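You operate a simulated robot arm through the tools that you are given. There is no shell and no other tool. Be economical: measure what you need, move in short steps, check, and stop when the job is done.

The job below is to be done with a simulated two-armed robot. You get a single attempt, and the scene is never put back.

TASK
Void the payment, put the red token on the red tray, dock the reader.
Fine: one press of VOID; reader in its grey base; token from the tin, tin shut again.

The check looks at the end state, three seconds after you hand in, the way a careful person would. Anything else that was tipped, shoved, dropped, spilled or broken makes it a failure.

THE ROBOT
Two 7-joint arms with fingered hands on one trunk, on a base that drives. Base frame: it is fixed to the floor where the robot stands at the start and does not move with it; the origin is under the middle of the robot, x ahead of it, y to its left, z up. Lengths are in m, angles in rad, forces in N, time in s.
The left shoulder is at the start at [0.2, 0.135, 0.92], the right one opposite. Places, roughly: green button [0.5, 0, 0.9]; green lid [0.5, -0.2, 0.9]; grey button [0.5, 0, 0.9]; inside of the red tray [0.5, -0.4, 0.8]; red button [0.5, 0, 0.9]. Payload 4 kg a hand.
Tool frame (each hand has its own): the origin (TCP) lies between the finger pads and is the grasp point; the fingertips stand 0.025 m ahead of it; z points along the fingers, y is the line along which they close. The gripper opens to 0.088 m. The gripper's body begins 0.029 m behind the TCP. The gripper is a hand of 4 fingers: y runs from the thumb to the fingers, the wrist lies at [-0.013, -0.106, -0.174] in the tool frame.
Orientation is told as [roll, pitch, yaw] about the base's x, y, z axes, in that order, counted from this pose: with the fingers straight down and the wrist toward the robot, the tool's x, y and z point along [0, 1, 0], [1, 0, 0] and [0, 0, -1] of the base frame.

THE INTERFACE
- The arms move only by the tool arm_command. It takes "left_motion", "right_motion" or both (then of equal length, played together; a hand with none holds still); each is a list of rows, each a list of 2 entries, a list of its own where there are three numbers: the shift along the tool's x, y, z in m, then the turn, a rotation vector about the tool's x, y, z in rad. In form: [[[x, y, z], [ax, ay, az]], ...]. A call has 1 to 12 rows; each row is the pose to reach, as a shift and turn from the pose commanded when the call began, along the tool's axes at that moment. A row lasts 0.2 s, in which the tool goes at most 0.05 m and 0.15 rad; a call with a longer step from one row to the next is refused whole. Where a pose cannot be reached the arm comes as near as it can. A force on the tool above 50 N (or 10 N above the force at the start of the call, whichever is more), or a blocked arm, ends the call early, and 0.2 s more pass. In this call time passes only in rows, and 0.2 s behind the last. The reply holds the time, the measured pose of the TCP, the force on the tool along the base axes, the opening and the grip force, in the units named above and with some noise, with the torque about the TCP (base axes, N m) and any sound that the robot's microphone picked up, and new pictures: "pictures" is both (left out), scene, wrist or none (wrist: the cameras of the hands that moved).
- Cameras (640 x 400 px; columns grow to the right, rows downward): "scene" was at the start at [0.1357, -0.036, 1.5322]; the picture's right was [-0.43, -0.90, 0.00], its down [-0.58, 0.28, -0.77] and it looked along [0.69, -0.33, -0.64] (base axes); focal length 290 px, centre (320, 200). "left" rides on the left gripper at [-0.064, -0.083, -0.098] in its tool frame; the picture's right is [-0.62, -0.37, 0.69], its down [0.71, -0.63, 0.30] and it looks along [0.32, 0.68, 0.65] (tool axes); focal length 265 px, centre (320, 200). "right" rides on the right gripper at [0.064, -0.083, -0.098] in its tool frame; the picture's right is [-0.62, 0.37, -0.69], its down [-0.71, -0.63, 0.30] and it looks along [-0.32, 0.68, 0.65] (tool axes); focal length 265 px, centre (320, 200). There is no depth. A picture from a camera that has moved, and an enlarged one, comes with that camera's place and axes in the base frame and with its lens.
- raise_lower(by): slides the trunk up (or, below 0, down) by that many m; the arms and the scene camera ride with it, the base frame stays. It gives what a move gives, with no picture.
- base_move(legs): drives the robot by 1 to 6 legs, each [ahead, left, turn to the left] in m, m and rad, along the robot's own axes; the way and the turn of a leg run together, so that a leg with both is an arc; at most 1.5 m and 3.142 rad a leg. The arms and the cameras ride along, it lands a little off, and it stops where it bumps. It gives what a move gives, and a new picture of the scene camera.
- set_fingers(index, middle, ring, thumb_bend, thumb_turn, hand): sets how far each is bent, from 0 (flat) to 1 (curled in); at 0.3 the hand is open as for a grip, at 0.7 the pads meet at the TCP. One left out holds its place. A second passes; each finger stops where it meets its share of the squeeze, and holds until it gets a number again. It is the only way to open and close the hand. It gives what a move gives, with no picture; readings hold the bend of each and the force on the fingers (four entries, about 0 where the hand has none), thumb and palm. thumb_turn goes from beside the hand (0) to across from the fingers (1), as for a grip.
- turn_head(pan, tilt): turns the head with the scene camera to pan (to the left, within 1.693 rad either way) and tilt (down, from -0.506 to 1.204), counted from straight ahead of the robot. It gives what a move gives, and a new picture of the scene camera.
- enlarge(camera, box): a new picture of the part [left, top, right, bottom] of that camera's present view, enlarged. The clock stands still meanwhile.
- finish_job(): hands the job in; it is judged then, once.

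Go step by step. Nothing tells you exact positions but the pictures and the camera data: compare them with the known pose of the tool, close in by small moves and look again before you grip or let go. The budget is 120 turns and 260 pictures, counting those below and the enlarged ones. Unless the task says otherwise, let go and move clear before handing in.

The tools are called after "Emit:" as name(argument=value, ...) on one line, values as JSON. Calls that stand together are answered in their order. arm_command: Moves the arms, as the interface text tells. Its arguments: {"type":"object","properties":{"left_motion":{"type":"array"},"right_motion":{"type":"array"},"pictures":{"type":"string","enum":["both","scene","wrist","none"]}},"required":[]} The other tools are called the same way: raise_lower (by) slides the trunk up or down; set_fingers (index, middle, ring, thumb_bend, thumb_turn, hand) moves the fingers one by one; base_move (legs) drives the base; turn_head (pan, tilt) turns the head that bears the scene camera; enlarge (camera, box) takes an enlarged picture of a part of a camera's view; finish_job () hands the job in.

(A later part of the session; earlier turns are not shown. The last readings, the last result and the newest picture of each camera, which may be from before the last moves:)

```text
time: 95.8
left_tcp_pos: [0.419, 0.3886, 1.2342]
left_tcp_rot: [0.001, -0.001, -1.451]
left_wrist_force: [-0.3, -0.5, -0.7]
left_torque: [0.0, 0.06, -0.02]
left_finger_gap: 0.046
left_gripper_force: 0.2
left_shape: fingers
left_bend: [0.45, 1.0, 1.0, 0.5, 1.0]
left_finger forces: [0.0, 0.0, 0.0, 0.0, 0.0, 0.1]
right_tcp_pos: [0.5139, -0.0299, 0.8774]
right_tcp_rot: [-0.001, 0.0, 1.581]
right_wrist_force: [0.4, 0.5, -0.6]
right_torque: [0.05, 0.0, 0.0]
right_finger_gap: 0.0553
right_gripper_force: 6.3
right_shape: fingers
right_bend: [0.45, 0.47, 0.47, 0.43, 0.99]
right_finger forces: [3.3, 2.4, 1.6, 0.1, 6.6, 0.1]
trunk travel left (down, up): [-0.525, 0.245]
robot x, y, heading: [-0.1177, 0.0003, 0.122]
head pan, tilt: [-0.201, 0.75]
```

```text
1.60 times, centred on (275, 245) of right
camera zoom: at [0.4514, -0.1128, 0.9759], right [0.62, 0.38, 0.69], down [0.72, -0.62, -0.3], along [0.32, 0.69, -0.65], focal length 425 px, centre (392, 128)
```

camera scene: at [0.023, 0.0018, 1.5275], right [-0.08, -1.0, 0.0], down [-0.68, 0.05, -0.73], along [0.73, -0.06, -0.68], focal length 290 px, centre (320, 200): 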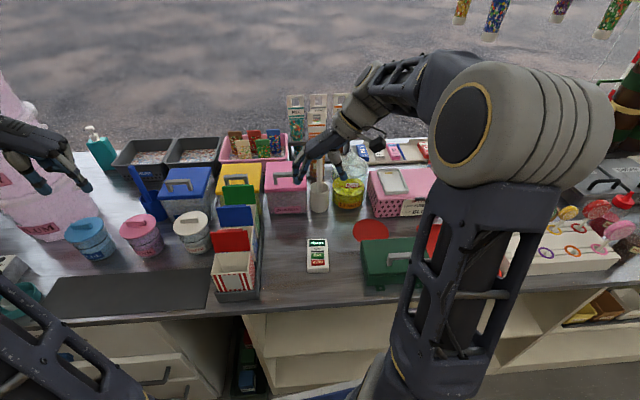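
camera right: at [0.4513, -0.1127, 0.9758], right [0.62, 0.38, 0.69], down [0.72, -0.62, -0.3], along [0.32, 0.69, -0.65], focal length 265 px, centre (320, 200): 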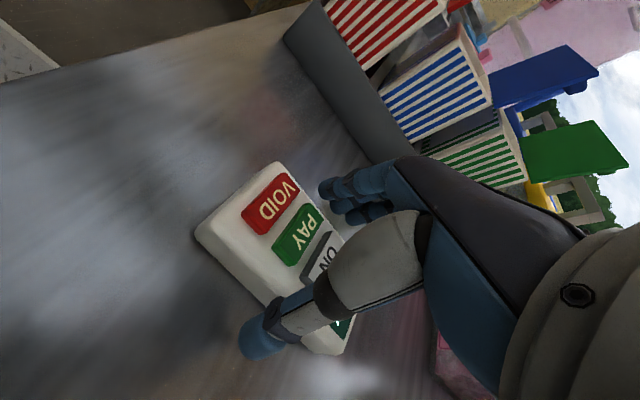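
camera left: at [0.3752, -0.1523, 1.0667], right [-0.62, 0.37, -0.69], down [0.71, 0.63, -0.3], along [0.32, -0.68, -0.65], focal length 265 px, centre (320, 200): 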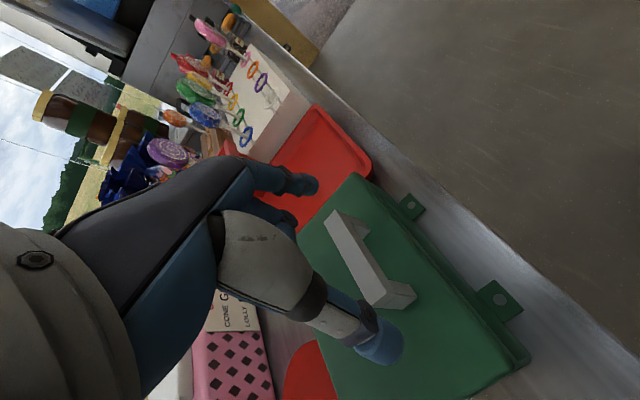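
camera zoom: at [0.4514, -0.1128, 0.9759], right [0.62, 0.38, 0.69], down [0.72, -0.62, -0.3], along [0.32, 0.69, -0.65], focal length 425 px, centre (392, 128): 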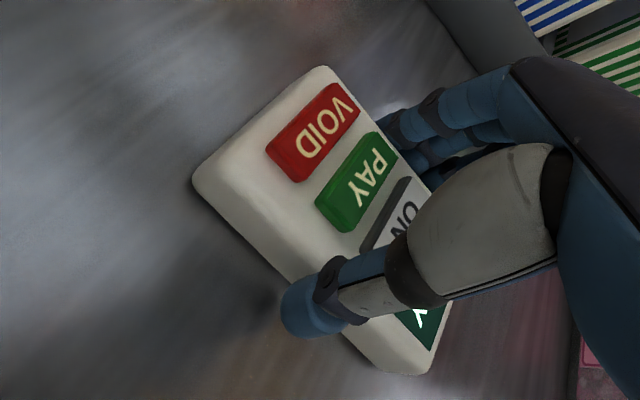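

Gripped. I'll squeeze a bit more, then lift a little and check.

Emit:
set_fingers(hand="right", index=0.58, middle=0.58, ring=0.58, thumb_bend=0.58)

Emit:
arm_command(right_motion=[[[0, 0, -0.01], [0, 0, 0]], [[0, 0, -0.03], [0, 0, 0]], [[0, 0, -0.06], [0, 0, 0]], [[0, 0, -0.1], [0, 0, 0]]], pictures="none")

Emit:
enlarge(camera="right", box=[150, 120, 400, 370])

Emit:
enlarge(camera="scene", box=[250, 150, 410, 290])

```text
time: 96.8
left_tcp_pos: [0.4183, 0.3882, 1.2353]
left_tcp_rot: [-0.002, 0.0, -1.45]
left_wrist_force: [0.6, 0.0, -0.3]
left_torque: [0.02, -0.02, -0.02]
left_finger_gap: 0.0461
left_gripper_force: 0.0
left_shape: fingers
left_bend: [0.45, 1.0, 1.0, 0.5, 1.0]
left_finger forces: [0.0, 0.1, 0.0, 0.0, 0.0, 0.0]
right_tcp_pos: [0.5135, -0.0294, 0.8768]
right_tcp_rot: [0.001, 0.0, 1.581]
right_wrist_force: [-0.3, 1.1, 1.0]
right_torque: [0.1, 0.0, 0.03]
right_finger_gap: 0.0549
right_gripper_force: 13.3
right_shape: fingers
right_bend: [0.48, 0.51, 0.52, 0.42, 0.99]
right_finger forces: [5.6, 4.6, 3.6, 0.0, 12.9, 0.1]
trunk travel left (down, up): [-0.525, 0.245]
robot x, y, heading: [-0.1195, -0.0007, 0.12]
head pan, tilt: [-0.201, 0.75]
```

```text
time: 97.8
left_tcp_pos: [0.4179, 0.3873, 1.2354]
left_tcp_rot: [0.0, 0.001, -1.451]
left_wrist_force: [0.6, 0.1, 0.3]
left_torque: [-0.03, 0.02, -0.01]
left_finger_gap: 0.0462
left_gripper_force: 0.1
left_shape: fingers
left_bend: [0.45, 1.0, 1.0, 0.5, 1.0]
left_finger forces: [0.0, 0.0, 0.0, 0.0, 0.0, 0.0]
right_tcp_pos: [0.5137, -0.0312, 0.977]
right_tcp_rot: [0.001, 0.001, 1.583]
right_wrist_force: [0.4, -0.3, -1.5]
right_torque: [0.03, 0.04, 0.02]
right_finger_gap: 0.055
right_gripper_force: 13.6
right_shape: fingers
right_bend: [0.49, 0.51, 0.52, 0.42, 0.99]
right_finger forces: [5.4, 4.3, 3.4, 0.0, 13.2, 0.0]
trunk travel left (down, up): [-0.525, 0.245]
robot x, y, heading: [-0.1194, 0.0001, 0.12]
head pan, tilt: [-0.201, 0.75]
```

```text
1.60 times, centred on (275, 245) of right
camera zoom: at [0.4516, -0.1149, 1.076], right [0.62, 0.38, 0.69], down [0.72, -0.62, -0.3], along [0.32, 0.69, -0.65], focal length 425 px, centre (392, 128)
```

zoom: 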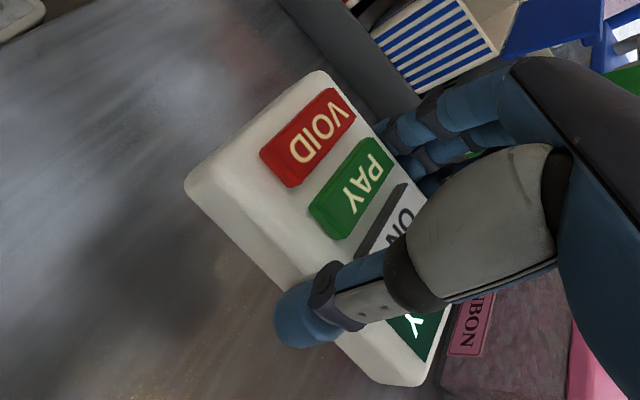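

```text
2.86 times, centred on (330, 220) of scene
camera zoom: at [0.0232, 0.0017, 1.5274], right [-0.08, -1.0, 0.0], down [-0.68, 0.05, -0.73], along [0.73, -0.06, -0.68], focal length 828 px, centre (291, 143)
```

zoom: 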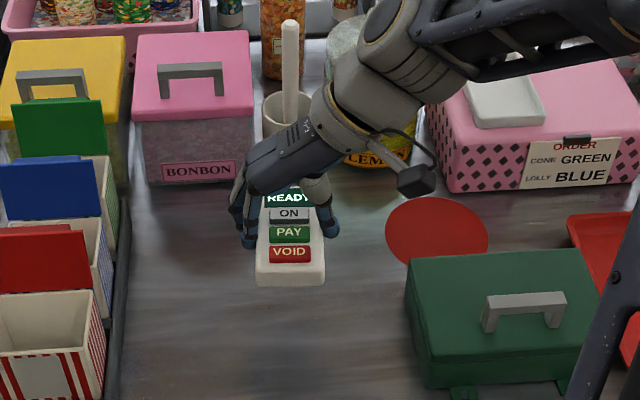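

The reader is held and level. The dock's centre triangulates to about (0.713, -0.283), rim z about 0.95. I'll rise and travel to a point short of the dock to look with the wrist camera.

Emit:
arm_command(right_motion=[[[0, 0, -0.045], [0, 0, 0]], [[0, 0, -0.09], [0, 0, 0]], [[-0.01, -0.03, -0.12], [0, 0, 0]], [[-0.025, -0.07, -0.125], [0, 0, 0]], [[-0.04, -0.11, -0.125], [0, 0, 0]], [[-0.055, -0.15, -0.125], [0, 0, 0]], [[-0.07, -0.19, -0.125], [0, 0, 0]], [[-0.087, -0.225, -0.125], [0, 0, 0]], [[-0.1037, -0.253, -0.125], [0, 0, 0]]], pictures="both")

```text
time: 99.8
left_tcp_pos: [0.4195, 0.3887, 1.2349]
left_tcp_rot: [0.0, -0.002, -1.448]
left_wrist_force: [-0.1, -0.4, 0.2]
left_torque: [0.0, -0.01, 0.0]
left_finger_gap: 0.0459
left_gripper_force: 0.1
left_shape: fingers
left_bend: [0.45, 1.0, 1.0, 0.5, 1.0]
left_finger forces: [0.0, 0.0, 0.0, 0.0, 0.1, 0.0]
right_tcp_pos: [0.6204, -0.2821, 1.1017]
right_tcp_rot: [0.001, -0.002, 1.583]
right_wrist_force: [0.2, 0.3, -1.7]
right_torque: [-0.03, -0.01, -0.03]
right_finger_gap: 0.0549
right_gripper_force: 13.2
right_shape: fingers
right_bend: [0.49, 0.52, 0.52, 0.42, 0.99]
right_finger forces: [5.5, 4.3, 3.4, 0.0, 13.1, 0.0]
trunk travel left (down, up): [-0.525, 0.245]
robot x, y, heading: [-0.12, 0.0017, 0.116]
head pan, tilt: [-0.201, 0.75]
camera scene: at [0.0228, 0.0019, 1.5276], right [-0.08, -1.0, 0.0], down [-0.68, 0.05, -0.73], along [0.73, -0.06, -0.68], focal length 290 px, centre (320, 200)
camera right: at [0.5585, -0.3657, 1.1996], right [0.62, 0.38, 0.69], down [0.72, -0.62, -0.3], along [0.32, 0.69, -0.65], focal length 265 px, centre (320, 200)
```

scene: 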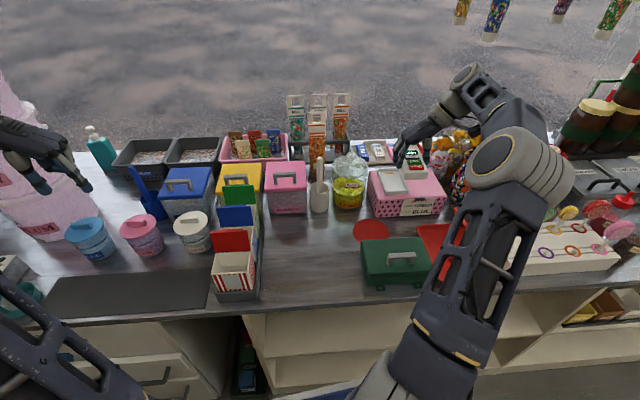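
right: 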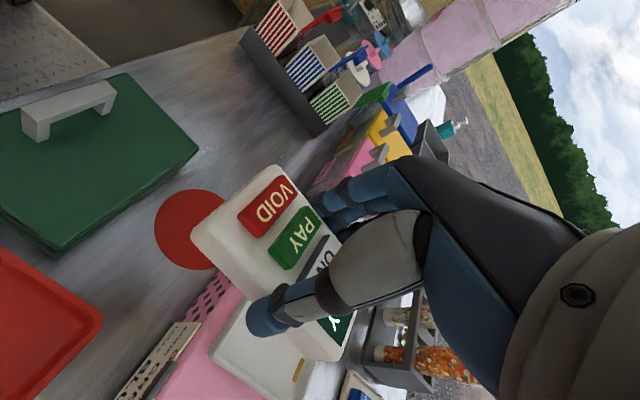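

Emit:
enlarge(camera="right", box=[160, 220, 400, 400])

Emit:
enlarge(camera="scene", box=[350, 130, 450, 220])

```text
2.22 times, centred on (280, 310) of right
camera zoom: at [0.5585, -0.3657, 1.1996], right [0.62, 0.38, 0.69], down [0.72, -0.62, -0.3], along [0.32, 0.69, -0.65], focal length 590 px, centre (409, -44)
```

zoom: 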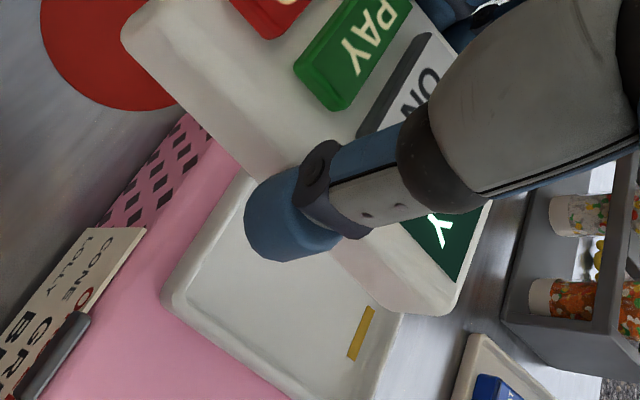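

```text
4.44 times, centred on (400, 175) of scene
camera zoom: at [0.0228, 0.0019, 1.5276], right [-0.08, -1.0, 0.0], down [-0.68, 0.05, -0.73], along [0.73, -0.06, -0.68], focal length 1288 px, centre (-36, 311)
```

zoom: 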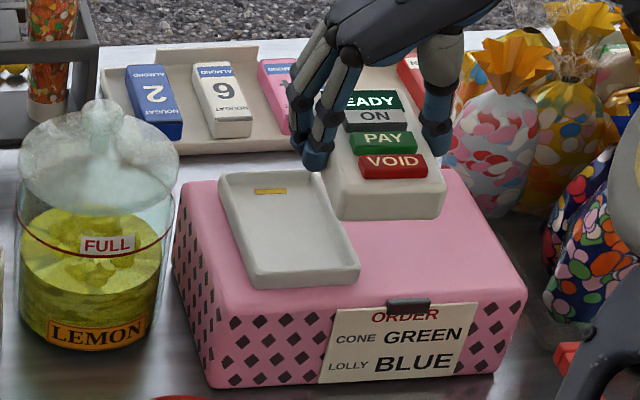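

The dock is clearly visible, with its gold contact at the far end. I'll hover the reader above it with about 2 cm clearance and compare outlines.

Emit:
arm_command(right_motion=[[[-0.03, -0.001, 0.01], [0, 0, 0.01]], [[-0.06, -0.002, 0.02], [0, 0, 0.02]], [[-0.085, -0.004, 0.035], [0, 0, 0.03]], [[-0.0976, -0.0048, 0.06], [0, 0, 0.03]], [[-0.0976, -0.0048, 0.09], [0, 0, 0.03]]], pictures="none")

Emit:
enlarge(camera="right", box=[160, 150, 400, 400])

Emit:
enlarge(camera="scene", box=[350, 130, 450, 220])

```text
time: 101.0
left_tcp_pos: [0.42, 0.3882, 1.2355]
left_tcp_rot: [-0.001, -0.002, -1.451]
left_wrist_force: [-0.1, -0.2, -0.5]
left_torque: [0.03, 0.0, -0.03]
left_finger_gap: 0.0462
left_gripper_force: 0.2
left_shape: fingers
left_bend: [0.45, 1.0, 1.0, 0.5, 1.0]
left_finger forces: [0.0, 0.0, 0.0, 0.1, 0.0, 0.0]
right_tcp_pos: [0.7021, -0.2767, 1.0075]
right_tcp_rot: [0.002, -0.001, 1.554]
right_wrist_force: [0.1, 0.5, -1.7]
right_torque: [-0.03, 0.0, 0.01]
right_finger_gap: 0.0548
right_gripper_force: 13.2
right_shape: fingers
right_bend: [0.49, 0.52, 0.52, 0.42, 0.99]
right_finger forces: [5.4, 4.2, 3.3, 0.1, 12.8, 0.1]
right hand out of reach, approached as far as the arm can: row 3, 4, 5
trunk travel left (down, up): [-0.525, 0.245]
robot x, y, heading: [-0.1183, 0.0012, 0.124]
head pan, tilt: [-0.201, 0.75]
```

```text
1.60 times, centred on (280, 275) of right
camera zoom: at [0.6382, -0.3582, 1.1066], right [0.63, 0.36, 0.69], down [0.7, -0.64, -0.31], along [0.34, 0.68, -0.65], focal length 425 px, centre (384, 80)
```

zoom: 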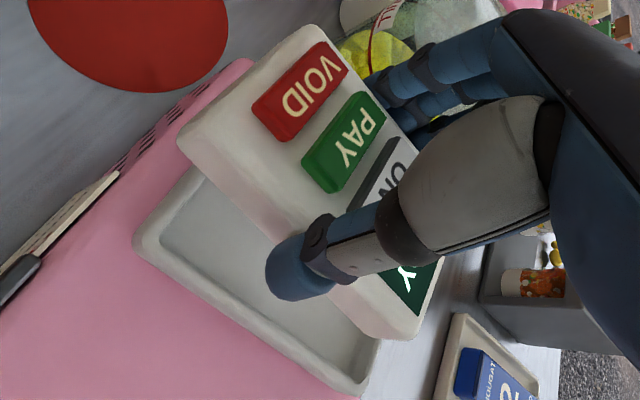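

```text
4.44 times, centred on (400, 175) of scene
camera zoom: at [0.0234, 0.0019, 1.5275], right [-0.08, -1.0, 0.0], down [-0.68, 0.05, -0.73], along [0.73, -0.06, -0.68], focal length 1288 px, centre (-36, 311)
```

zoom: 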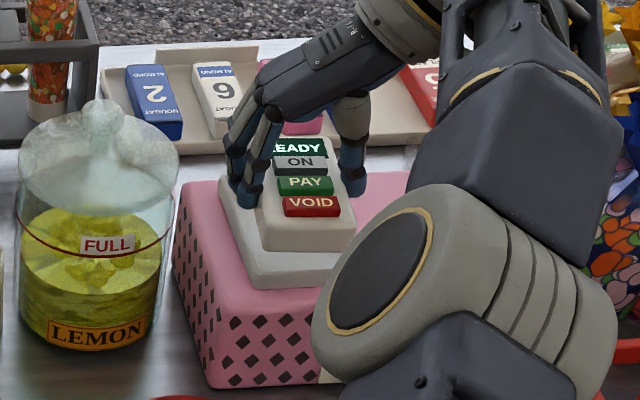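

The arm reached its limit 16 mm short. I'll raise the hand 3 cm and drive the base 6 cm forward.

Emit:
arm_command(right_motion=[[[0.02, 0.005, -0.02], [0, 0, 0]], [[0.03, 0.01, -0.035], [0, 0, 0]]], pictures="none")

Emit:
base_move(legs=[[0.06, 0, 0]])

Emit:
enlarge(camera="right", box=[160, 150, 400, 400])

```text
time: 101.5
left_tcp_pos: [0.4188, 0.3899, 1.2351]
left_tcp_rot: [0.001, -0.001, -1.448]
left_wrist_force: [0.3, -0.3, 0.5]
left_torque: [-0.02, 0.02, -0.02]
left_finger_gap: 0.046
left_gripper_force: 0.1
left_shape: fingers
left_bend: [0.45, 1.0, 1.0, 0.5, 1.0]
left_finger forces: [0.1, 0.0, 0.1, 0.1, 0.0, 0.1]
right_tcp_pos: [0.6921, -0.2752, 1.0495]
right_tcp_rot: [0.002, 0.0, 1.552]
right_wrist_force: [1.5, -0.2, -1.8]
right_torque: [0.05, 0.03, -0.03]
right_finger_gap: 0.0548
right_gripper_force: 12.8
right_shape: fingers
right_bend: [0.49, 0.52, 0.52, 0.42, 0.99]
right_finger forces: [5.4, 4.1, 3.2, 0.1, 12.8, 0.0]
right hand out of reach, approached as far as the arm can: row 1, 2
trunk travel left (down, up): [-0.525, 0.245]
robot x, y, heading: [-0.1183, -0.0003, 0.121]
head pan, tilt: [-0.201, 0.75]
```

```text
time: 102.5
left_tcp_pos: [0.4784, 0.3974, 1.2358]
left_tcp_rot: [0.001, -0.001, -1.449]
left_wrist_force: [0.0, 0.3, 0.9]
left_torque: [0.01, 0.0, 0.01]
left_finger_gap: 0.046
left_gripper_force: 0.1
left_shape: fingers
left_bend: [0.45, 1.0, 1.0, 0.5, 1.0]
left_finger forces: [0.0, 0.0, 0.0, 0.1, 0.0, 0.0]
right_tcp_pos: [0.7514, -0.2678, 1.05]
right_tcp_rot: [0.003, 0.001, 1.553]
right_wrist_force: [0.7, 0.4, -1.5]
right_torque: [-0.02, 0.0, 0.01]
right_finger_gap: 0.0548
right_gripper_force: 12.3
right_shape: fingers
right_bend: [0.49, 0.52, 0.52, 0.42, 0.99]
right_finger forces: [5.4, 4.1, 3.3, 0.0, 12.8, 0.0]
trunk travel left (down, up): [-0.525, 0.245]
robot x, y, heading: [-0.0588, 0.0074, 0.123]
head pan, tilt: [-0.201, 0.75]
camera scene: at [0.0835, 0.0092, 1.5275], right [-0.08, -1.0, 0.0], down [-0.68, 0.05, -0.73], along [0.73, -0.06, -0.68], focal length 290 px, centre (320, 200)
```

scene: 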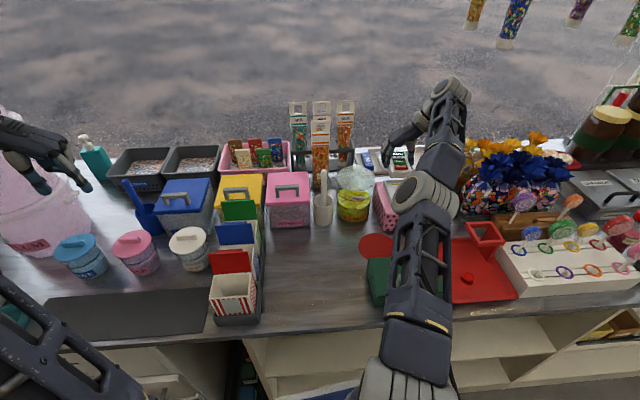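

```text
1.60 times, centred on (280, 275) of right
camera zoom: at [0.6872, -0.3488, 1.1483], right [0.63, 0.36, 0.69], down [0.7, -0.64, -0.31], along [0.33, 0.68, -0.65], focal length 425 px, centre (384, 80)
```

zoom: 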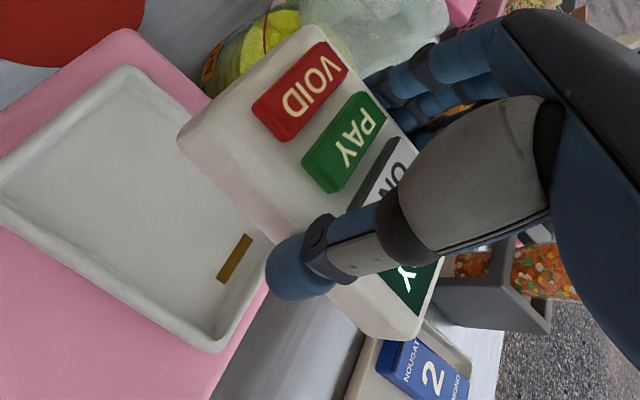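

Now the whole dock can be seen beside the reader. One wider zoom to get all its corners.

Emit:
enlarge(camera="right", box=[110, 130, 350, 380])

Emit:
enlarge(camera="scene", box=[360, 130, 460, 230])

```text
1.60 times, centred on (230, 255) of right
camera zoom: at [0.6872, -0.3488, 1.1483], right [0.63, 0.36, 0.69], down [0.7, -0.64, -0.31], along [0.33, 0.68, -0.65], focal length 425 px, centre (464, 112)
```

zoom: 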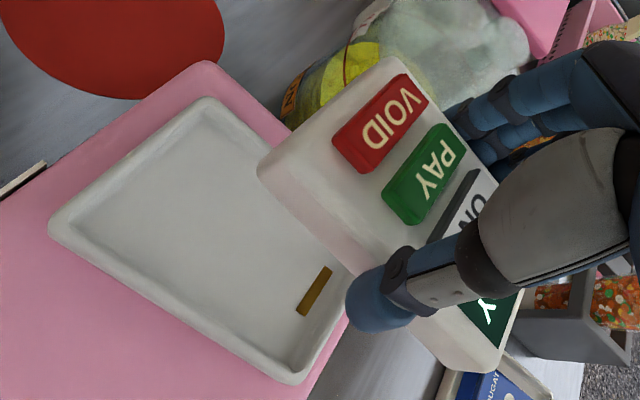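

```text
4.00 times, centred on (410, 180) of scene
camera zoom: at [0.0835, 0.0092, 1.5275], right [-0.08, -1.0, 0.0], down [-0.68, 0.05, -0.73], along [0.73, -0.06, -0.68], focal length 1159 px, centre (-40, 280)
```

zoom: 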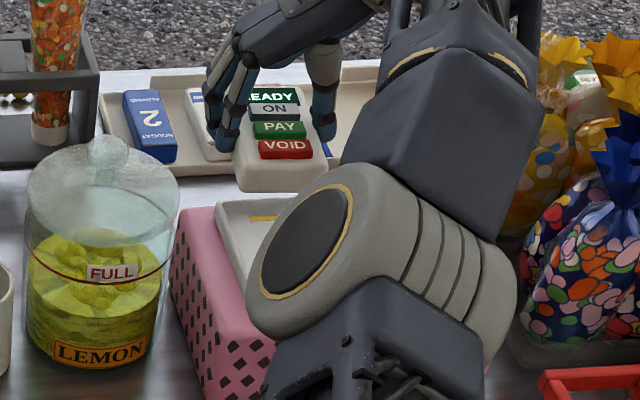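

The dock's centre works out to (0.729, -0.289), rim z about 0.94, yaw about 0. I'll hover the reader over it and re-check.

Emit:
arm_command(right_motion=[[[0.01, -0.008, 0.01], [0, 0, -0.004]], [[0.02, -0.016, 0.025], [0, 0, -0.008]], [[0.0231, -0.0186, 0.045], [0, 0, -0.012]]], pictures="none")

Emit:
enlarge(camera="right", box=[160, 150, 400, 400])

Emit:
enlarge(camera="scene", box=[360, 130, 460, 230])

```text
time: 103.3
left_tcp_pos: [0.4785, 0.3967, 1.2348]
left_tcp_rot: [0.0, -0.001, -1.448]
left_wrist_force: [0.2, -0.3, -0.4]
left_torque: [0.01, -0.02, -0.03]
left_finger_gap: 0.0462
left_gripper_force: 0.1
left_shape: fingers
left_bend: [0.45, 1.0, 1.0, 0.5, 1.0]
left_finger forces: [0.1, 0.1, 0.1, 0.0, 0.0, 0.0]
right_tcp_pos: [0.7469, -0.2942, 1.0075]
right_tcp_rot: [0.005, -0.003, 1.567]
right_wrist_force: [0.3, 0.5, -1.7]
right_torque: [0.01, 0.03, 0.0]
right_finger_gap: 0.0546
right_gripper_force: 12.5
right_shape: fingers
right_bend: [0.49, 0.52, 0.52, 0.42, 0.99]
right_finger forces: [5.5, 4.0, 3.3, 0.0, 12.9, 0.0]
right hand out of reach, approached as far as the arm can: row 1, 2, 3
trunk travel left (down, up): [-0.525, 0.245]
robot x, y, heading: [-0.0575, 0.0056, 0.123]
head pan, tilt: [-0.201, 0.75]
```

```text
1.60 times, centred on (280, 275) of right
camera zoom: at [0.6833, -0.3765, 1.1062], right [0.62, 0.36, 0.69], down [0.71, -0.63, -0.31], along [0.32, 0.68, -0.65], focal length 425 px, centre (384, 80)
```

zoom: 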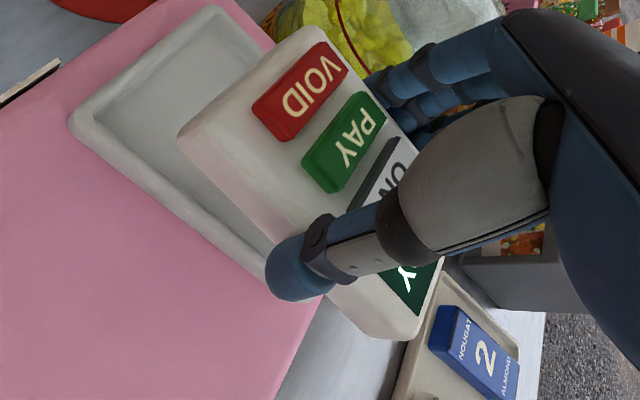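

```text
4.00 times, centred on (410, 180) of scene
camera zoom: at [0.0833, 0.0093, 1.5276], right [-0.08, -1.0, 0.0], down [-0.68, 0.05, -0.73], along [0.73, -0.06, -0.68], focal length 1159 px, centre (-40, 280)
```

zoom: 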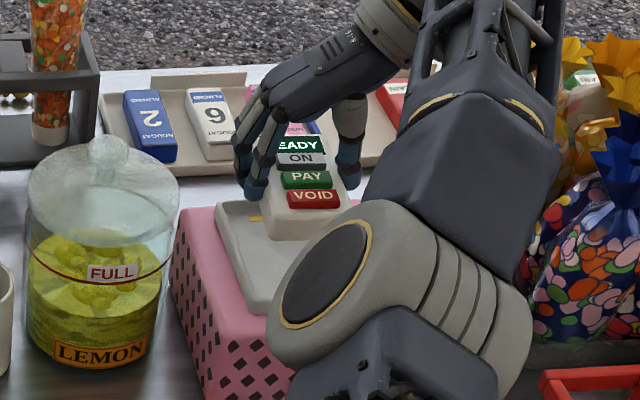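

The wrist is at its yaw limit again, which pulls the position off. I'll raise and shift the hand right, then turn the base 0.12 rad left for more room.

Emit:
arm_command(right_motion=[[[0.0, -0.01, -0.03], [0, 0, 0.03]], [[0.01, -0.03, -0.06], [0, 0, 0.06]], [[0.02, -0.05, -0.09], [0, 0, 0.09]], [[0.03, -0.07, -0.1], [0, 0, 0.12]]], pictures="none")

Emit:
base_move(legs=[[0, 0, 0.12]])

```text
time: 104.3
left_tcp_pos: [0.4774, 0.3962, 1.2346]
left_tcp_rot: [0.001, 0.001, -1.449]
left_wrist_force: [-0.2, -0.1, 0.0]
left_torque: [0.0, -0.03, 0.0]
left_finger_gap: 0.0463
left_gripper_force: 0.0
left_shape: fingers
left_bend: [0.45, 1.0, 1.0, 0.5, 1.0]
left_finger forces: [0.1, 0.0, 0.0, 0.0, 0.0, 0.0]
right_tcp_pos: [0.7133, -0.3393, 1.0948]
right_tcp_rot: [0.0, 0.0, 1.467]
right_wrist_force: [-0.6, -0.6, -2.4]
right_torque: [0.0, -0.01, -0.02]
right_finger_gap: 0.0549
right_gripper_force: 12.6
right_shape: fingers
right_bend: [0.49, 0.52, 0.52, 0.42, 0.99]
right_finger forces: [5.4, 3.9, 3.4, 0.0, 12.7, 0.1]
right hand out of reach, approached as far as the arm can: row 1, 2, 3, 4
trunk travel left (down, up): [-0.525, 0.245]
robot x, y, heading: [-0.057, 0.0078, 0.121]
head pan, tilt: [-0.201, 0.75]
```

```text
time: 105.3
left_tcp_pos: [0.429, 0.4589, 1.2345]
left_tcp_rot: [0.0, 0.0, -1.326]
left_wrist_force: [0.0, 0.7, -0.3]
left_torque: [0.04, 0.01, 0.0]
left_finger_gap: 0.046
left_gripper_force: 0.0
left_shape: fingers
left_bend: [0.45, 1.0, 1.0, 0.5, 1.0]
left_finger forces: [0.1, 0.1, 0.0, 0.0, 0.0, 0.0]
right_tcp_pos: [0.7489, -0.2421, 1.0945]
right_tcp_rot: [0.002, 0.001, 1.588]
right_wrist_force: [-0.3, -0.3, -0.7]
right_torque: [-0.03, 0.0, 0.02]
right_finger_gap: 0.0548
right_gripper_force: 12.5
right_shape: fingers
right_bend: [0.49, 0.52, 0.52, 0.42, 0.99]
right_finger forces: [5.3, 4.0, 3.4, 0.0, 12.7, 0.1]
trunk travel left (down, up): [-0.525, 0.245]
robot x, y, heading: [-0.0567, 0.0076, 0.244]
head pan, tilt: [-0.201, 0.75]
camera scene: at [0.0822, 0.0265, 1.5275], right [0.04, -1.0, 0.0], down [-0.68, -0.03, -0.73], along [0.73, 0.03, -0.68], focal length 290 px, centre (320, 200)
```

scene: 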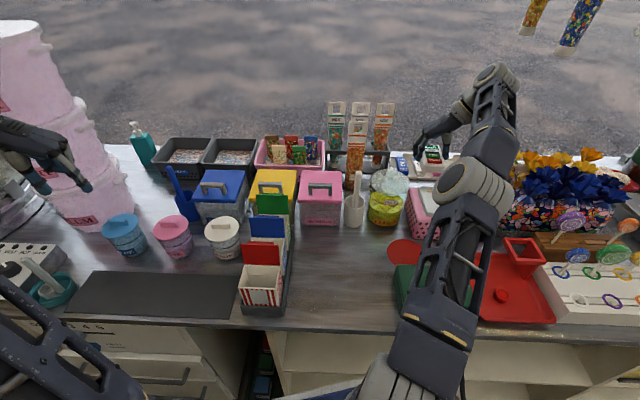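

I'll make a small corrective turn to see whether the hand now tracks commands properly.

Emit:
arm_command(right_motion=[[[0.005, 0, 0], [0, 0, 0.03]], [[0.01, 0, 0], [0, 0, 0.06]]], pictures="none")

```text
time: 105.9
left_tcp_pos: [0.4274, 0.4584, 1.2355]
left_tcp_rot: [0.0, 0.0, -1.326]
left_wrist_force: [0.1, 1.1, 0.4]
left_torque: [0.0, 0.03, -0.01]
left_finger_gap: 0.0462
left_gripper_force: 0.0
left_shape: fingers
left_bend: [0.45, 1.0, 1.0, 0.5, 1.0]
left_finger forces: [0.0, 0.0, 0.1, 0.0, 0.1, 0.1]
right_tcp_pos: [0.7385, -0.2409, 1.094]
right_tcp_rot: [0.005, -0.001, 1.529]
right_wrist_force: [0.5, -1.0, -2.1]
right_torque: [0.01, 0.0, 0.0]
right_finger_gap: 0.055
right_gripper_force: 12.9
right_shape: fingers
right_bend: [0.49, 0.52, 0.52, 0.42, 0.99]
right_finger forces: [5.4, 3.9, 3.3, 0.0, 12.6, 0.1]
trunk travel left (down, up): [-0.525, 0.245]
robot x, y, heading: [-0.0614, 0.0093, 0.248]
head pan, tilt: [-0.201, 0.75]
```

The hand tracks again. Moving to hover above the dock.

Emit:
arm_command(right_motion=[[[0.004, -0.02, 0.0], [0, 0, -0.02]], [[0.0086, -0.0454, 0.015], [0, 0, -0.038]], [[0.0086, -0.0454, 0.05], [0, 0, -0.038]], [[0.0086, -0.0454, 0.088], [0, 0, -0.038]]], pictures="none")

Emit:
enlarge(camera="right", box=[160, 150, 400, 400])

Emit:
enlarge(camera="scene", box=[380, 140, 480, 230])

```text
time: 106.9
left_tcp_pos: [0.4273, 0.4591, 1.235]
left_tcp_rot: [0.003, 0.002, -1.327]
left_wrist_force: [0.1, 0.4, -0.5]
left_torque: [0.01, -0.03, -0.04]
left_finger_gap: 0.046
left_gripper_force: 0.1
left_shape: fingers
left_bend: [0.45, 1.0, 1.0, 0.5, 1.0]
left_finger forces: [0.0, 0.0, 0.1, 0.1, 0.0, 0.1]
right_tcp_pos: [0.7287, -0.2884, 1.0076]
right_tcp_rot: [0.002, 0.001, 1.567]
right_wrist_force: [0.3, 0.8, -1.7]
right_torque: [0.03, 0.0, 0.02]
right_finger_gap: 0.0546
right_gripper_force: 12.7
right_shape: fingers
right_bend: [0.49, 0.52, 0.52, 0.42, 0.99]
right_finger forces: [5.4, 4.0, 3.3, 0.0, 12.5, 0.0]
trunk travel left (down, up): [-0.525, 0.245]
robot x, y, heading: [-0.0584, 0.0102, 0.247]
head pan, tilt: [-0.201, 0.75]
```

```text
1.60 times, centred on (280, 275) of right
camera zoom: at [0.6648, -0.3705, 1.1053], right [0.62, 0.36, 0.69], down [0.71, -0.63, -0.31], along [0.33, 0.68, -0.65], focal length 425 px, centre (384, 80)
```

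zoom: 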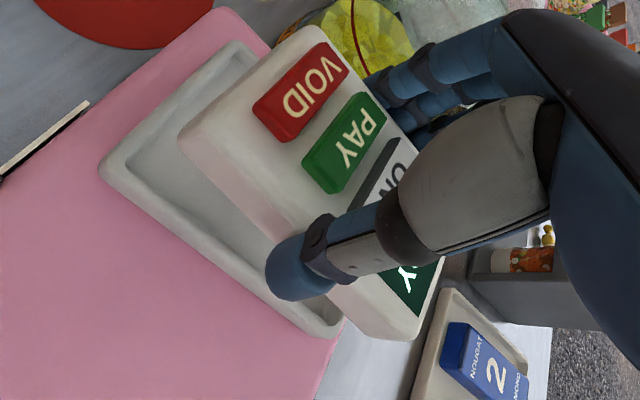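

```text
4.44 times, centred on (430, 185) of scene
camera zoom: at [0.0821, 0.0266, 1.5276], right [0.04, -1.0, 0.0], down [-0.68, -0.03, -0.73], along [0.73, 0.03, -0.68], focal length 1288 px, centre (-169, 267)
```

zoom: 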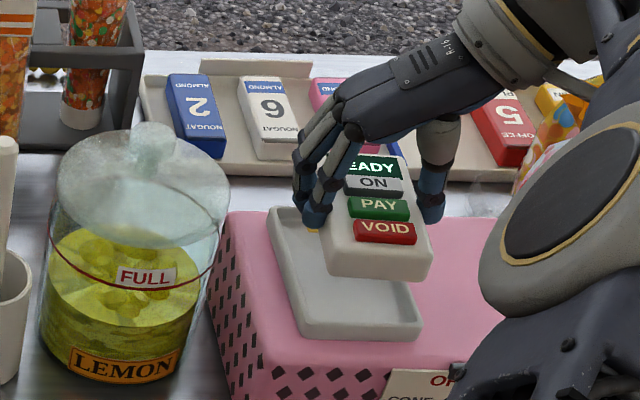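

The reader is turned about -0.06 rad relative to the dock. I'll rotate the hand +0.06 and shift 2 mm left, then compare again.

Emit:
arm_command(right_motion=[[[0, 0.001, 0], [0, 0, -0.03]], [[0, 0.0025, 0.008], [0, 0, -0.06]]], pictures="none")

Emit:
enlarge(camera="right", box=[160, 150, 400, 400])

Emit:
enlarge(camera="scene", box=[400, 160, 470, 220])

```text
time: 107.5
left_tcp_pos: [0.4275, 0.459, 1.2348]
left_tcp_rot: [0.0, -0.001, -1.328]
left_wrist_force: [0.3, -0.3, 0.8]
left_torque: [-0.01, -0.02, -0.02]
left_finger_gap: 0.046
left_gripper_force: 0.0
left_shape: fingers
left_bend: [0.45, 1.0, 1.0, 0.5, 1.0]
left_finger forces: [0.1, 0.0, 0.0, 0.1, 0.1, 0.0]
right_tcp_pos: [0.7287, -0.2858, 1.0001]
right_tcp_rot: [0.002, -0.001, 1.627]
right_wrist_force: [1.2, 0.0, -1.7]
right_torque: [0.07, 0.0, -0.01]
right_finger_gap: 0.0547
right_gripper_force: 12.1
right_shape: fingers
right_bend: [0.49, 0.52, 0.52, 0.42, 0.99]
right_finger forces: [5.3, 4.0, 3.3, 0.0, 12.5, 0.0]
trunk travel left (down, up): [-0.525, 0.245]
robot x, y, heading: [-0.0581, 0.0082, 0.241]
head pan, tilt: [-0.201, 0.75]
```

```text
1.60 times, centred on (280, 275) of right
camera zoom: at [0.6695, -0.3712, 1.0973], right [0.6, 0.4, 0.69], down [0.75, -0.59, -0.31], along [0.28, 0.7, -0.65], focal length 425 px, centre (384, 80)
```

zoom: 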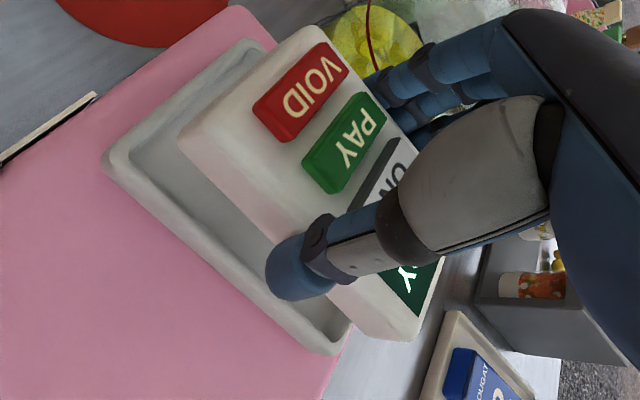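

```text
6.67 times, centred on (435, 190) of scene
camera zoom: at [0.0822, 0.0265, 1.5275], right [0.04, -1.0, 0.0], down [-0.68, -0.03, -0.73], along [0.73, 0.03, -0.68], focal length 1932 px, centre (-447, 267)
```

zoom: 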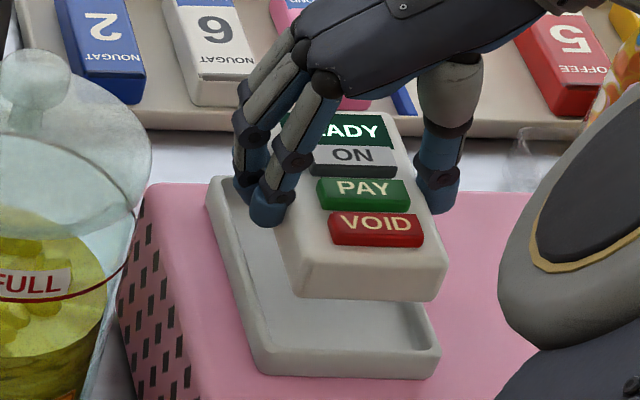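

Nearly parallel now. A last tweak (+2 mm x, +2.5 mm y, +0.02 rad), then I'll lower to just above the rim.

Emit:
arm_command(right_motion=[[[-0.002, 0.0025, 0.005], [0, 0, -0.02]], [[-0.002, 0.0025, 0.014], [0, 0, -0.02]], [[-0.002, 0.0025, 0.02], [0, 0, -0.02]]], pictures="none")

Emit:
enlarge(camera="right", box=[160, 150, 400, 400])

Emit:
enlarge(camera="scene", box=[400, 160, 470, 220])

```text
time: 108.3
left_tcp_pos: [0.4277, 0.4588, 1.2347]
left_tcp_rot: [0.0, 0.0, -1.326]
left_wrist_force: [-0.8, -0.2, 0.7]
left_torque: [0.0, -0.01, -0.01]
left_finger_gap: 0.0462
left_gripper_force: 0.0
left_shape: fingers
left_bend: [0.45, 1.0, 1.0, 0.5, 1.0]
left_finger forces: [0.0, 0.1, 0.1, 0.0, 0.0, 0.1]
right_tcp_pos: [0.7296, -0.281, 0.9791]
right_tcp_rot: [0.0, 0.0, 1.647]
right_wrist_force: [-0.2, 0.5, -0.9]
right_torque: [0.02, 0.01, -0.02]
right_finger_gap: 0.0549
right_gripper_force: 12.7
right_shape: fingers
right_bend: [0.49, 0.52, 0.52, 0.42, 0.99]
right_finger forces: [5.4, 4.0, 3.3, 0.1, 12.5, 0.0]
trunk travel left (down, up): [-0.525, 0.245]
robot x, y, heading: [-0.0585, 0.0069, 0.242]
head pan, tilt: [-0.201, 0.75]
```

```text
1.60 times, centred on (280, 275) of right
camera zoom: at [0.6727, -0.3689, 1.0776], right [0.59, 0.41, 0.69], down [0.76, -0.57, -0.31], along [0.27, 0.71, -0.65], focal length 425 px, centre (384, 80)
```

zoom: 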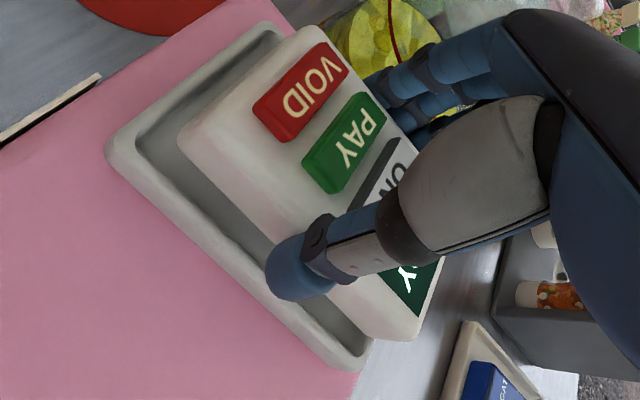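

```text
6.67 times, centred on (435, 190) of scene
camera zoom: at [0.0822, 0.0265, 1.5275], right [0.04, -1.0, 0.0], down [-0.68, -0.03, -0.73], along [0.73, 0.03, -0.68], focal length 1932 px, centre (-447, 267)
```

zoom: 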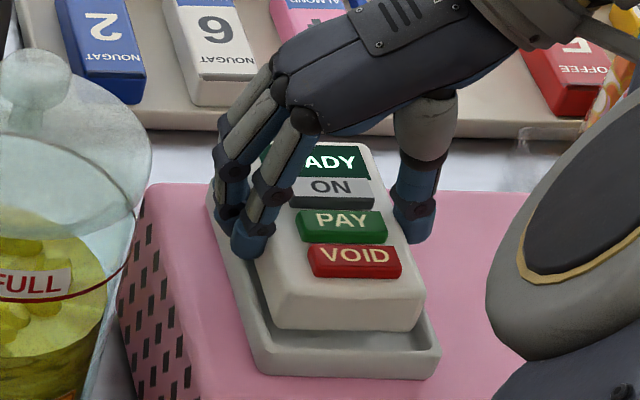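

Good alignment, within about 2 mm. I'll shift 2 mm left and lower into the recess in small steps, watching forces.

Emit:
arm_command(right_motion=[[[0, 0.002, 0.003], [0, 0, 0]], [[0, 0.002, 0.006], [0, 0, 0]], [[0, 0.002, 0.009], [0, 0, 0]], [[0, 0.002, 0.011], [0, 0, 0]]], pictures="none")

Emit:
enlarge(camera="scene", box=[400, 160, 470, 220])

Emit:
enlarge(camera="right", box=[160, 150, 400, 400])

```text
time: 109.3
left_tcp_pos: [0.4262, 0.4585, 1.2361]
left_tcp_rot: [-0.001, 0.0, -1.328]
left_wrist_force: [0.9, 0.2, -0.4]
left_torque: [-0.05, 0.03, -0.01]
left_finger_gap: 0.046
left_gripper_force: 0.1
left_shape: fingers
left_bend: [0.45, 1.0, 1.0, 0.5, 1.0]
left_finger forces: [0.1, 0.0, 0.0, 0.0, 0.0, 0.1]
right_tcp_pos: [0.7292, -0.2793, 0.9712]
right_tcp_rot: [-0.002, -0.001, 1.646]
right_wrist_force: [-3.9, -3.4, 22.7]
right_torque: [-0.12, -0.02, -0.05]
right_finger_gap: 0.0553
right_gripper_force: 15.2
right_shape: fingers
right_bend: [0.51, 0.52, 0.53, 0.42, 0.98]
right_finger forces: [4.4, 5.9, 2.8, 0.1, 17.0, 0.0]
trunk travel left (down, up): [-0.525, 0.245]
robot x, y, heading: [-0.0584, 0.006, 0.246]
head pan, tilt: [-0.201, 0.75]
```

```text
6.67 times, centred on (435, 190) of scene
camera zoom: at [0.0813, 0.0266, 1.528], right [0.04, -1.0, 0.0], down [-0.68, -0.03, -0.73], along [0.73, 0.03, -0.68], focal length 1932 px, centre (-447, 267)
```

zoom: 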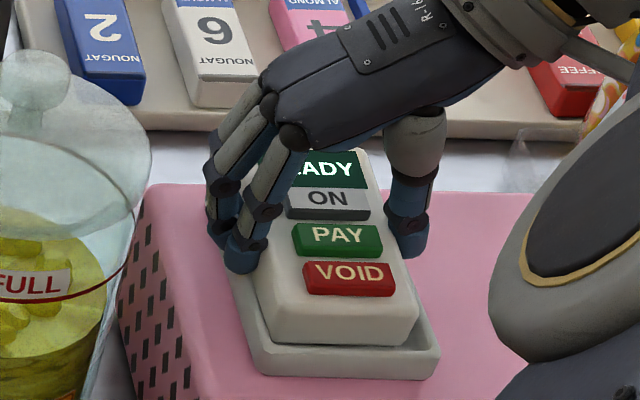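

```text
1.60 times, centred on (280, 275) of right
camera zoom: at [0.6722, -0.3667, 1.0691], right [0.59, 0.41, 0.69], down [0.76, -0.58, -0.3], along [0.27, 0.71, -0.65], focal length 425 px, centre (384, 80)
```

zoom: 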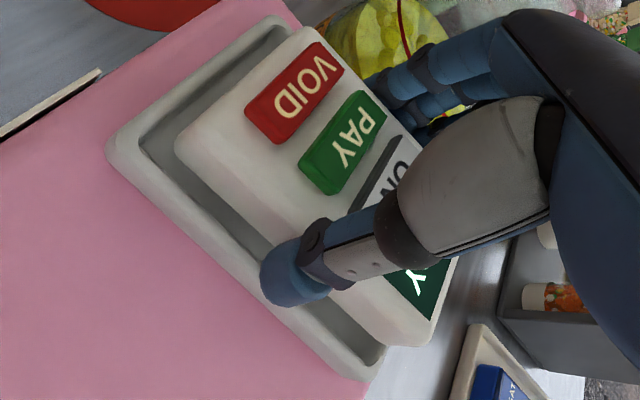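

Contact: the side forces say the far and left walls touch. I'll lift slightly, shift 3 mm back and 3 mm right, and lower again.

Emit:
arm_command(right_motion=[[[0, 0, -0.006], [0, 0, 0]], [[0.0032, -0.003, -0.005], [0, 0, 0]], [[0.0032, -0.003, -0.001], [0, 0, 0]], [[0.0032, -0.003, 0.001], [0, 0, 0]]], pictures="none")

Emit:
enlarge(camera="right", box=[160, 150, 400, 400])

Emit:
enlarge(camera="scene", box=[400, 160, 470, 220])

```text
time: 110.3
left_tcp_pos: [0.4266, 0.4608, 1.2366]
left_tcp_rot: [0.0, -0.001, -1.325]
left_wrist_force: [0.0, -0.3, -0.1]
left_torque: [0.0, -0.03, -0.01]
left_finger_gap: 0.0459
left_gripper_force: 0.1
left_shape: fingers
left_bend: [0.45, 1.0, 1.0, 0.5, 1.0]
left_finger forces: [0.0, 0.0, 0.0, 0.1, 0.1, 0.0]
right_tcp_pos: [0.7265, -0.2818, 0.9714]
right_tcp_rot: [-0.001, -0.001, 1.646]
right_wrist_force: [0.5, 5.1, 19.7]
right_torque: [0.62, -0.07, 0.03]
right_finger_gap: 0.0551
right_gripper_force: 22.0
right_shape: fingers
right_bend: [0.5, 0.5, 0.52, 0.42, 0.99]
right_finger forces: [6.0, 22.3, 3.5, 0.1, 12.3, 0.1]
trunk travel left (down, up): [-0.525, 0.245]
robot x, y, heading: [-0.0583, 0.0052, 0.247]
head pan, tilt: [-0.201, 0.75]
```

```text
1.60 times, centred on (280, 275) of right
camera zoom: at [0.6693, -0.369, 1.0681], right [0.59, 0.41, 0.69], down [0.76, -0.57, -0.3], along [0.27, 0.71, -0.65], focal length 425 px, centre (384, 80)
```

zoom: 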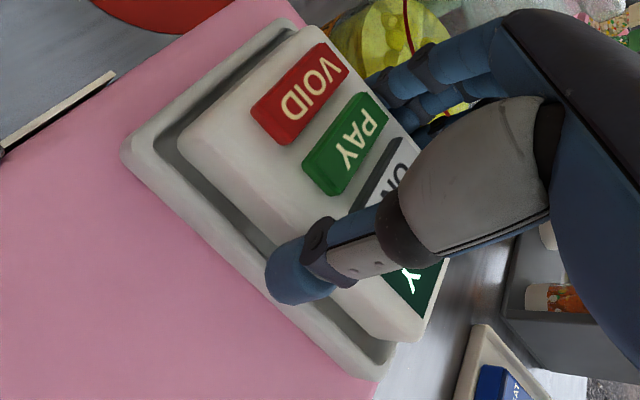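

```text
6.67 times, centred on (435, 190) of scene
camera zoom: at [0.0817, 0.0269, 1.5279], right [0.04, -1.0, 0.0], down [-0.68, -0.03, -0.73], along [0.73, 0.03, -0.68], focal length 1932 px, centre (-447, 267)
```

zoom: 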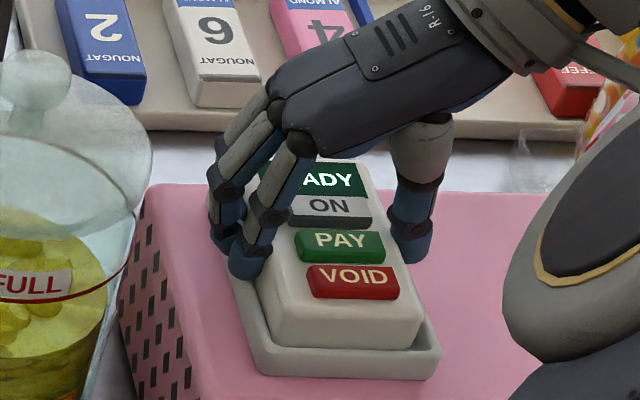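

The reader is now inside the rim, and a fingertip is resting on the left wall. I'll ease up 1 mm and release slowly so it settles.

Emit:
arm_command(right_motion=[[[0, 0, -0.0015], [0, 0, 0]]], pictures="none")

Emit:
set_fingers(hand="right", index=0.44, middle=0.44, ring=0.44, thumb_bend=0.38)

Emit:
enlarge(camera="right", box=[160, 150, 400, 400])

Emit:
enlarge(camera="scene", box=[400, 160, 470, 220])

```text
time: 110.7
left_tcp_pos: [0.4275, 0.4586, 1.2356]
left_tcp_rot: [0.0, -0.001, -1.327]
left_wrist_force: [1.0, -0.7, 0.5]
left_torque: [0.01, -0.03, -0.05]
left_finger_gap: 0.0462
left_gripper_force: 0.1
left_shape: fingers
left_bend: [0.45, 1.0, 1.0, 0.5, 1.0]
left_finger forces: [0.0, 0.1, 0.0, 0.1, 0.1, 0.1]
right_tcp_pos: [0.7258, -0.2809, 0.9701]
right_tcp_rot: [0.0, -0.001, 1.645]
right_wrist_force: [2.5, 3.7, 19.5]
right_torque: [0.63, -0.05, -0.01]
right_finger_gap: 0.0551
right_gripper_force: 21.8
right_shape: fingers
right_bend: [0.5, 0.5, 0.52, 0.42, 0.99]
right_finger forces: [6.1, 21.4, 3.7, 0.1, 12.2, 0.0]
trunk travel left (down, up): [-0.525, 0.245]
robot x, y, heading: [-0.061, 0.0069, 0.242]
head pan, tilt: [-0.201, 0.75]
```

```text
time: 111.7
left_tcp_pos: [0.4268, 0.4588, 1.2352]
left_tcp_rot: [0.0, 0.0, -1.326]
left_wrist_force: [0.6, -0.1, 0.2]
left_torque: [0.04, -0.03, 0.03]
left_finger_gap: 0.0463
left_gripper_force: 0.1
left_shape: fingers
left_bend: [0.45, 1.0, 1.0, 0.5, 1.0]
left_finger forces: [0.0, 0.0, 0.1, 0.0, 0.0, 0.0]
right_tcp_pos: [0.7254, -0.2825, 0.9698]
right_tcp_rot: [0.004, 0.0, 1.646]
right_wrist_force: [1.9, -1.9, 7.7]
right_torque: [0.21, -0.1, -0.09]
right_finger_gap: 0.0619
right_gripper_force: 5.1
right_shape: fingers
right_bend: [0.44, 0.46, 0.44, 0.37, 0.98]
right_finger forces: [0.0, 8.7, 0.0, 0.1, 0.9, 0.0]
trunk travel left (down, up): [-0.525, 0.245]
robot x, y, heading: [-0.0604, 0.0093, 0.244]
head pan, tilt: [-0.201, 0.75]
```

```text
1.60 times, centred on (280, 275) of right
camera zoom: at [0.6691, -0.3699, 1.0674], right [0.59, 0.41, 0.69], down [0.76, -0.57, -0.31], along [0.27, 0.71, -0.65], focal length 425 px, centre (384, 80)
```

zoom: 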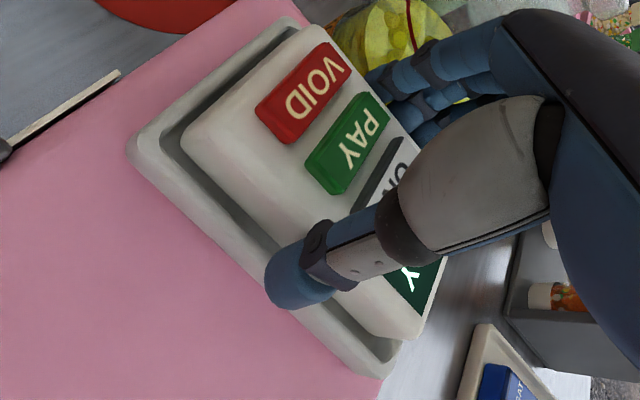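

```text
6.67 times, centred on (435, 190) of scene
camera zoom: at [0.082, 0.0265, 1.5275], right [0.04, -1.0, 0.0], down [-0.68, -0.03, -0.73], along [0.73, 0.03, -0.68], focal length 1932 px, centre (-447, 267)
```

zoom: 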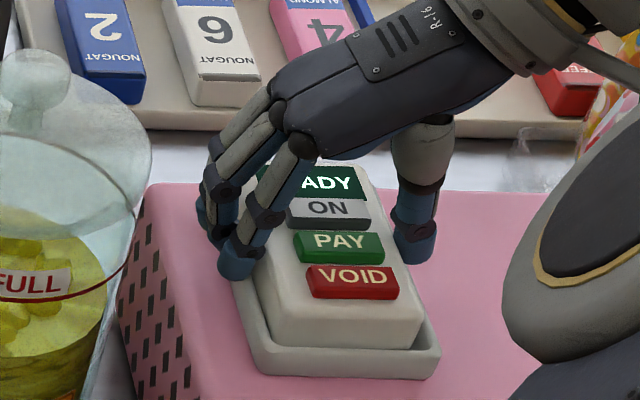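

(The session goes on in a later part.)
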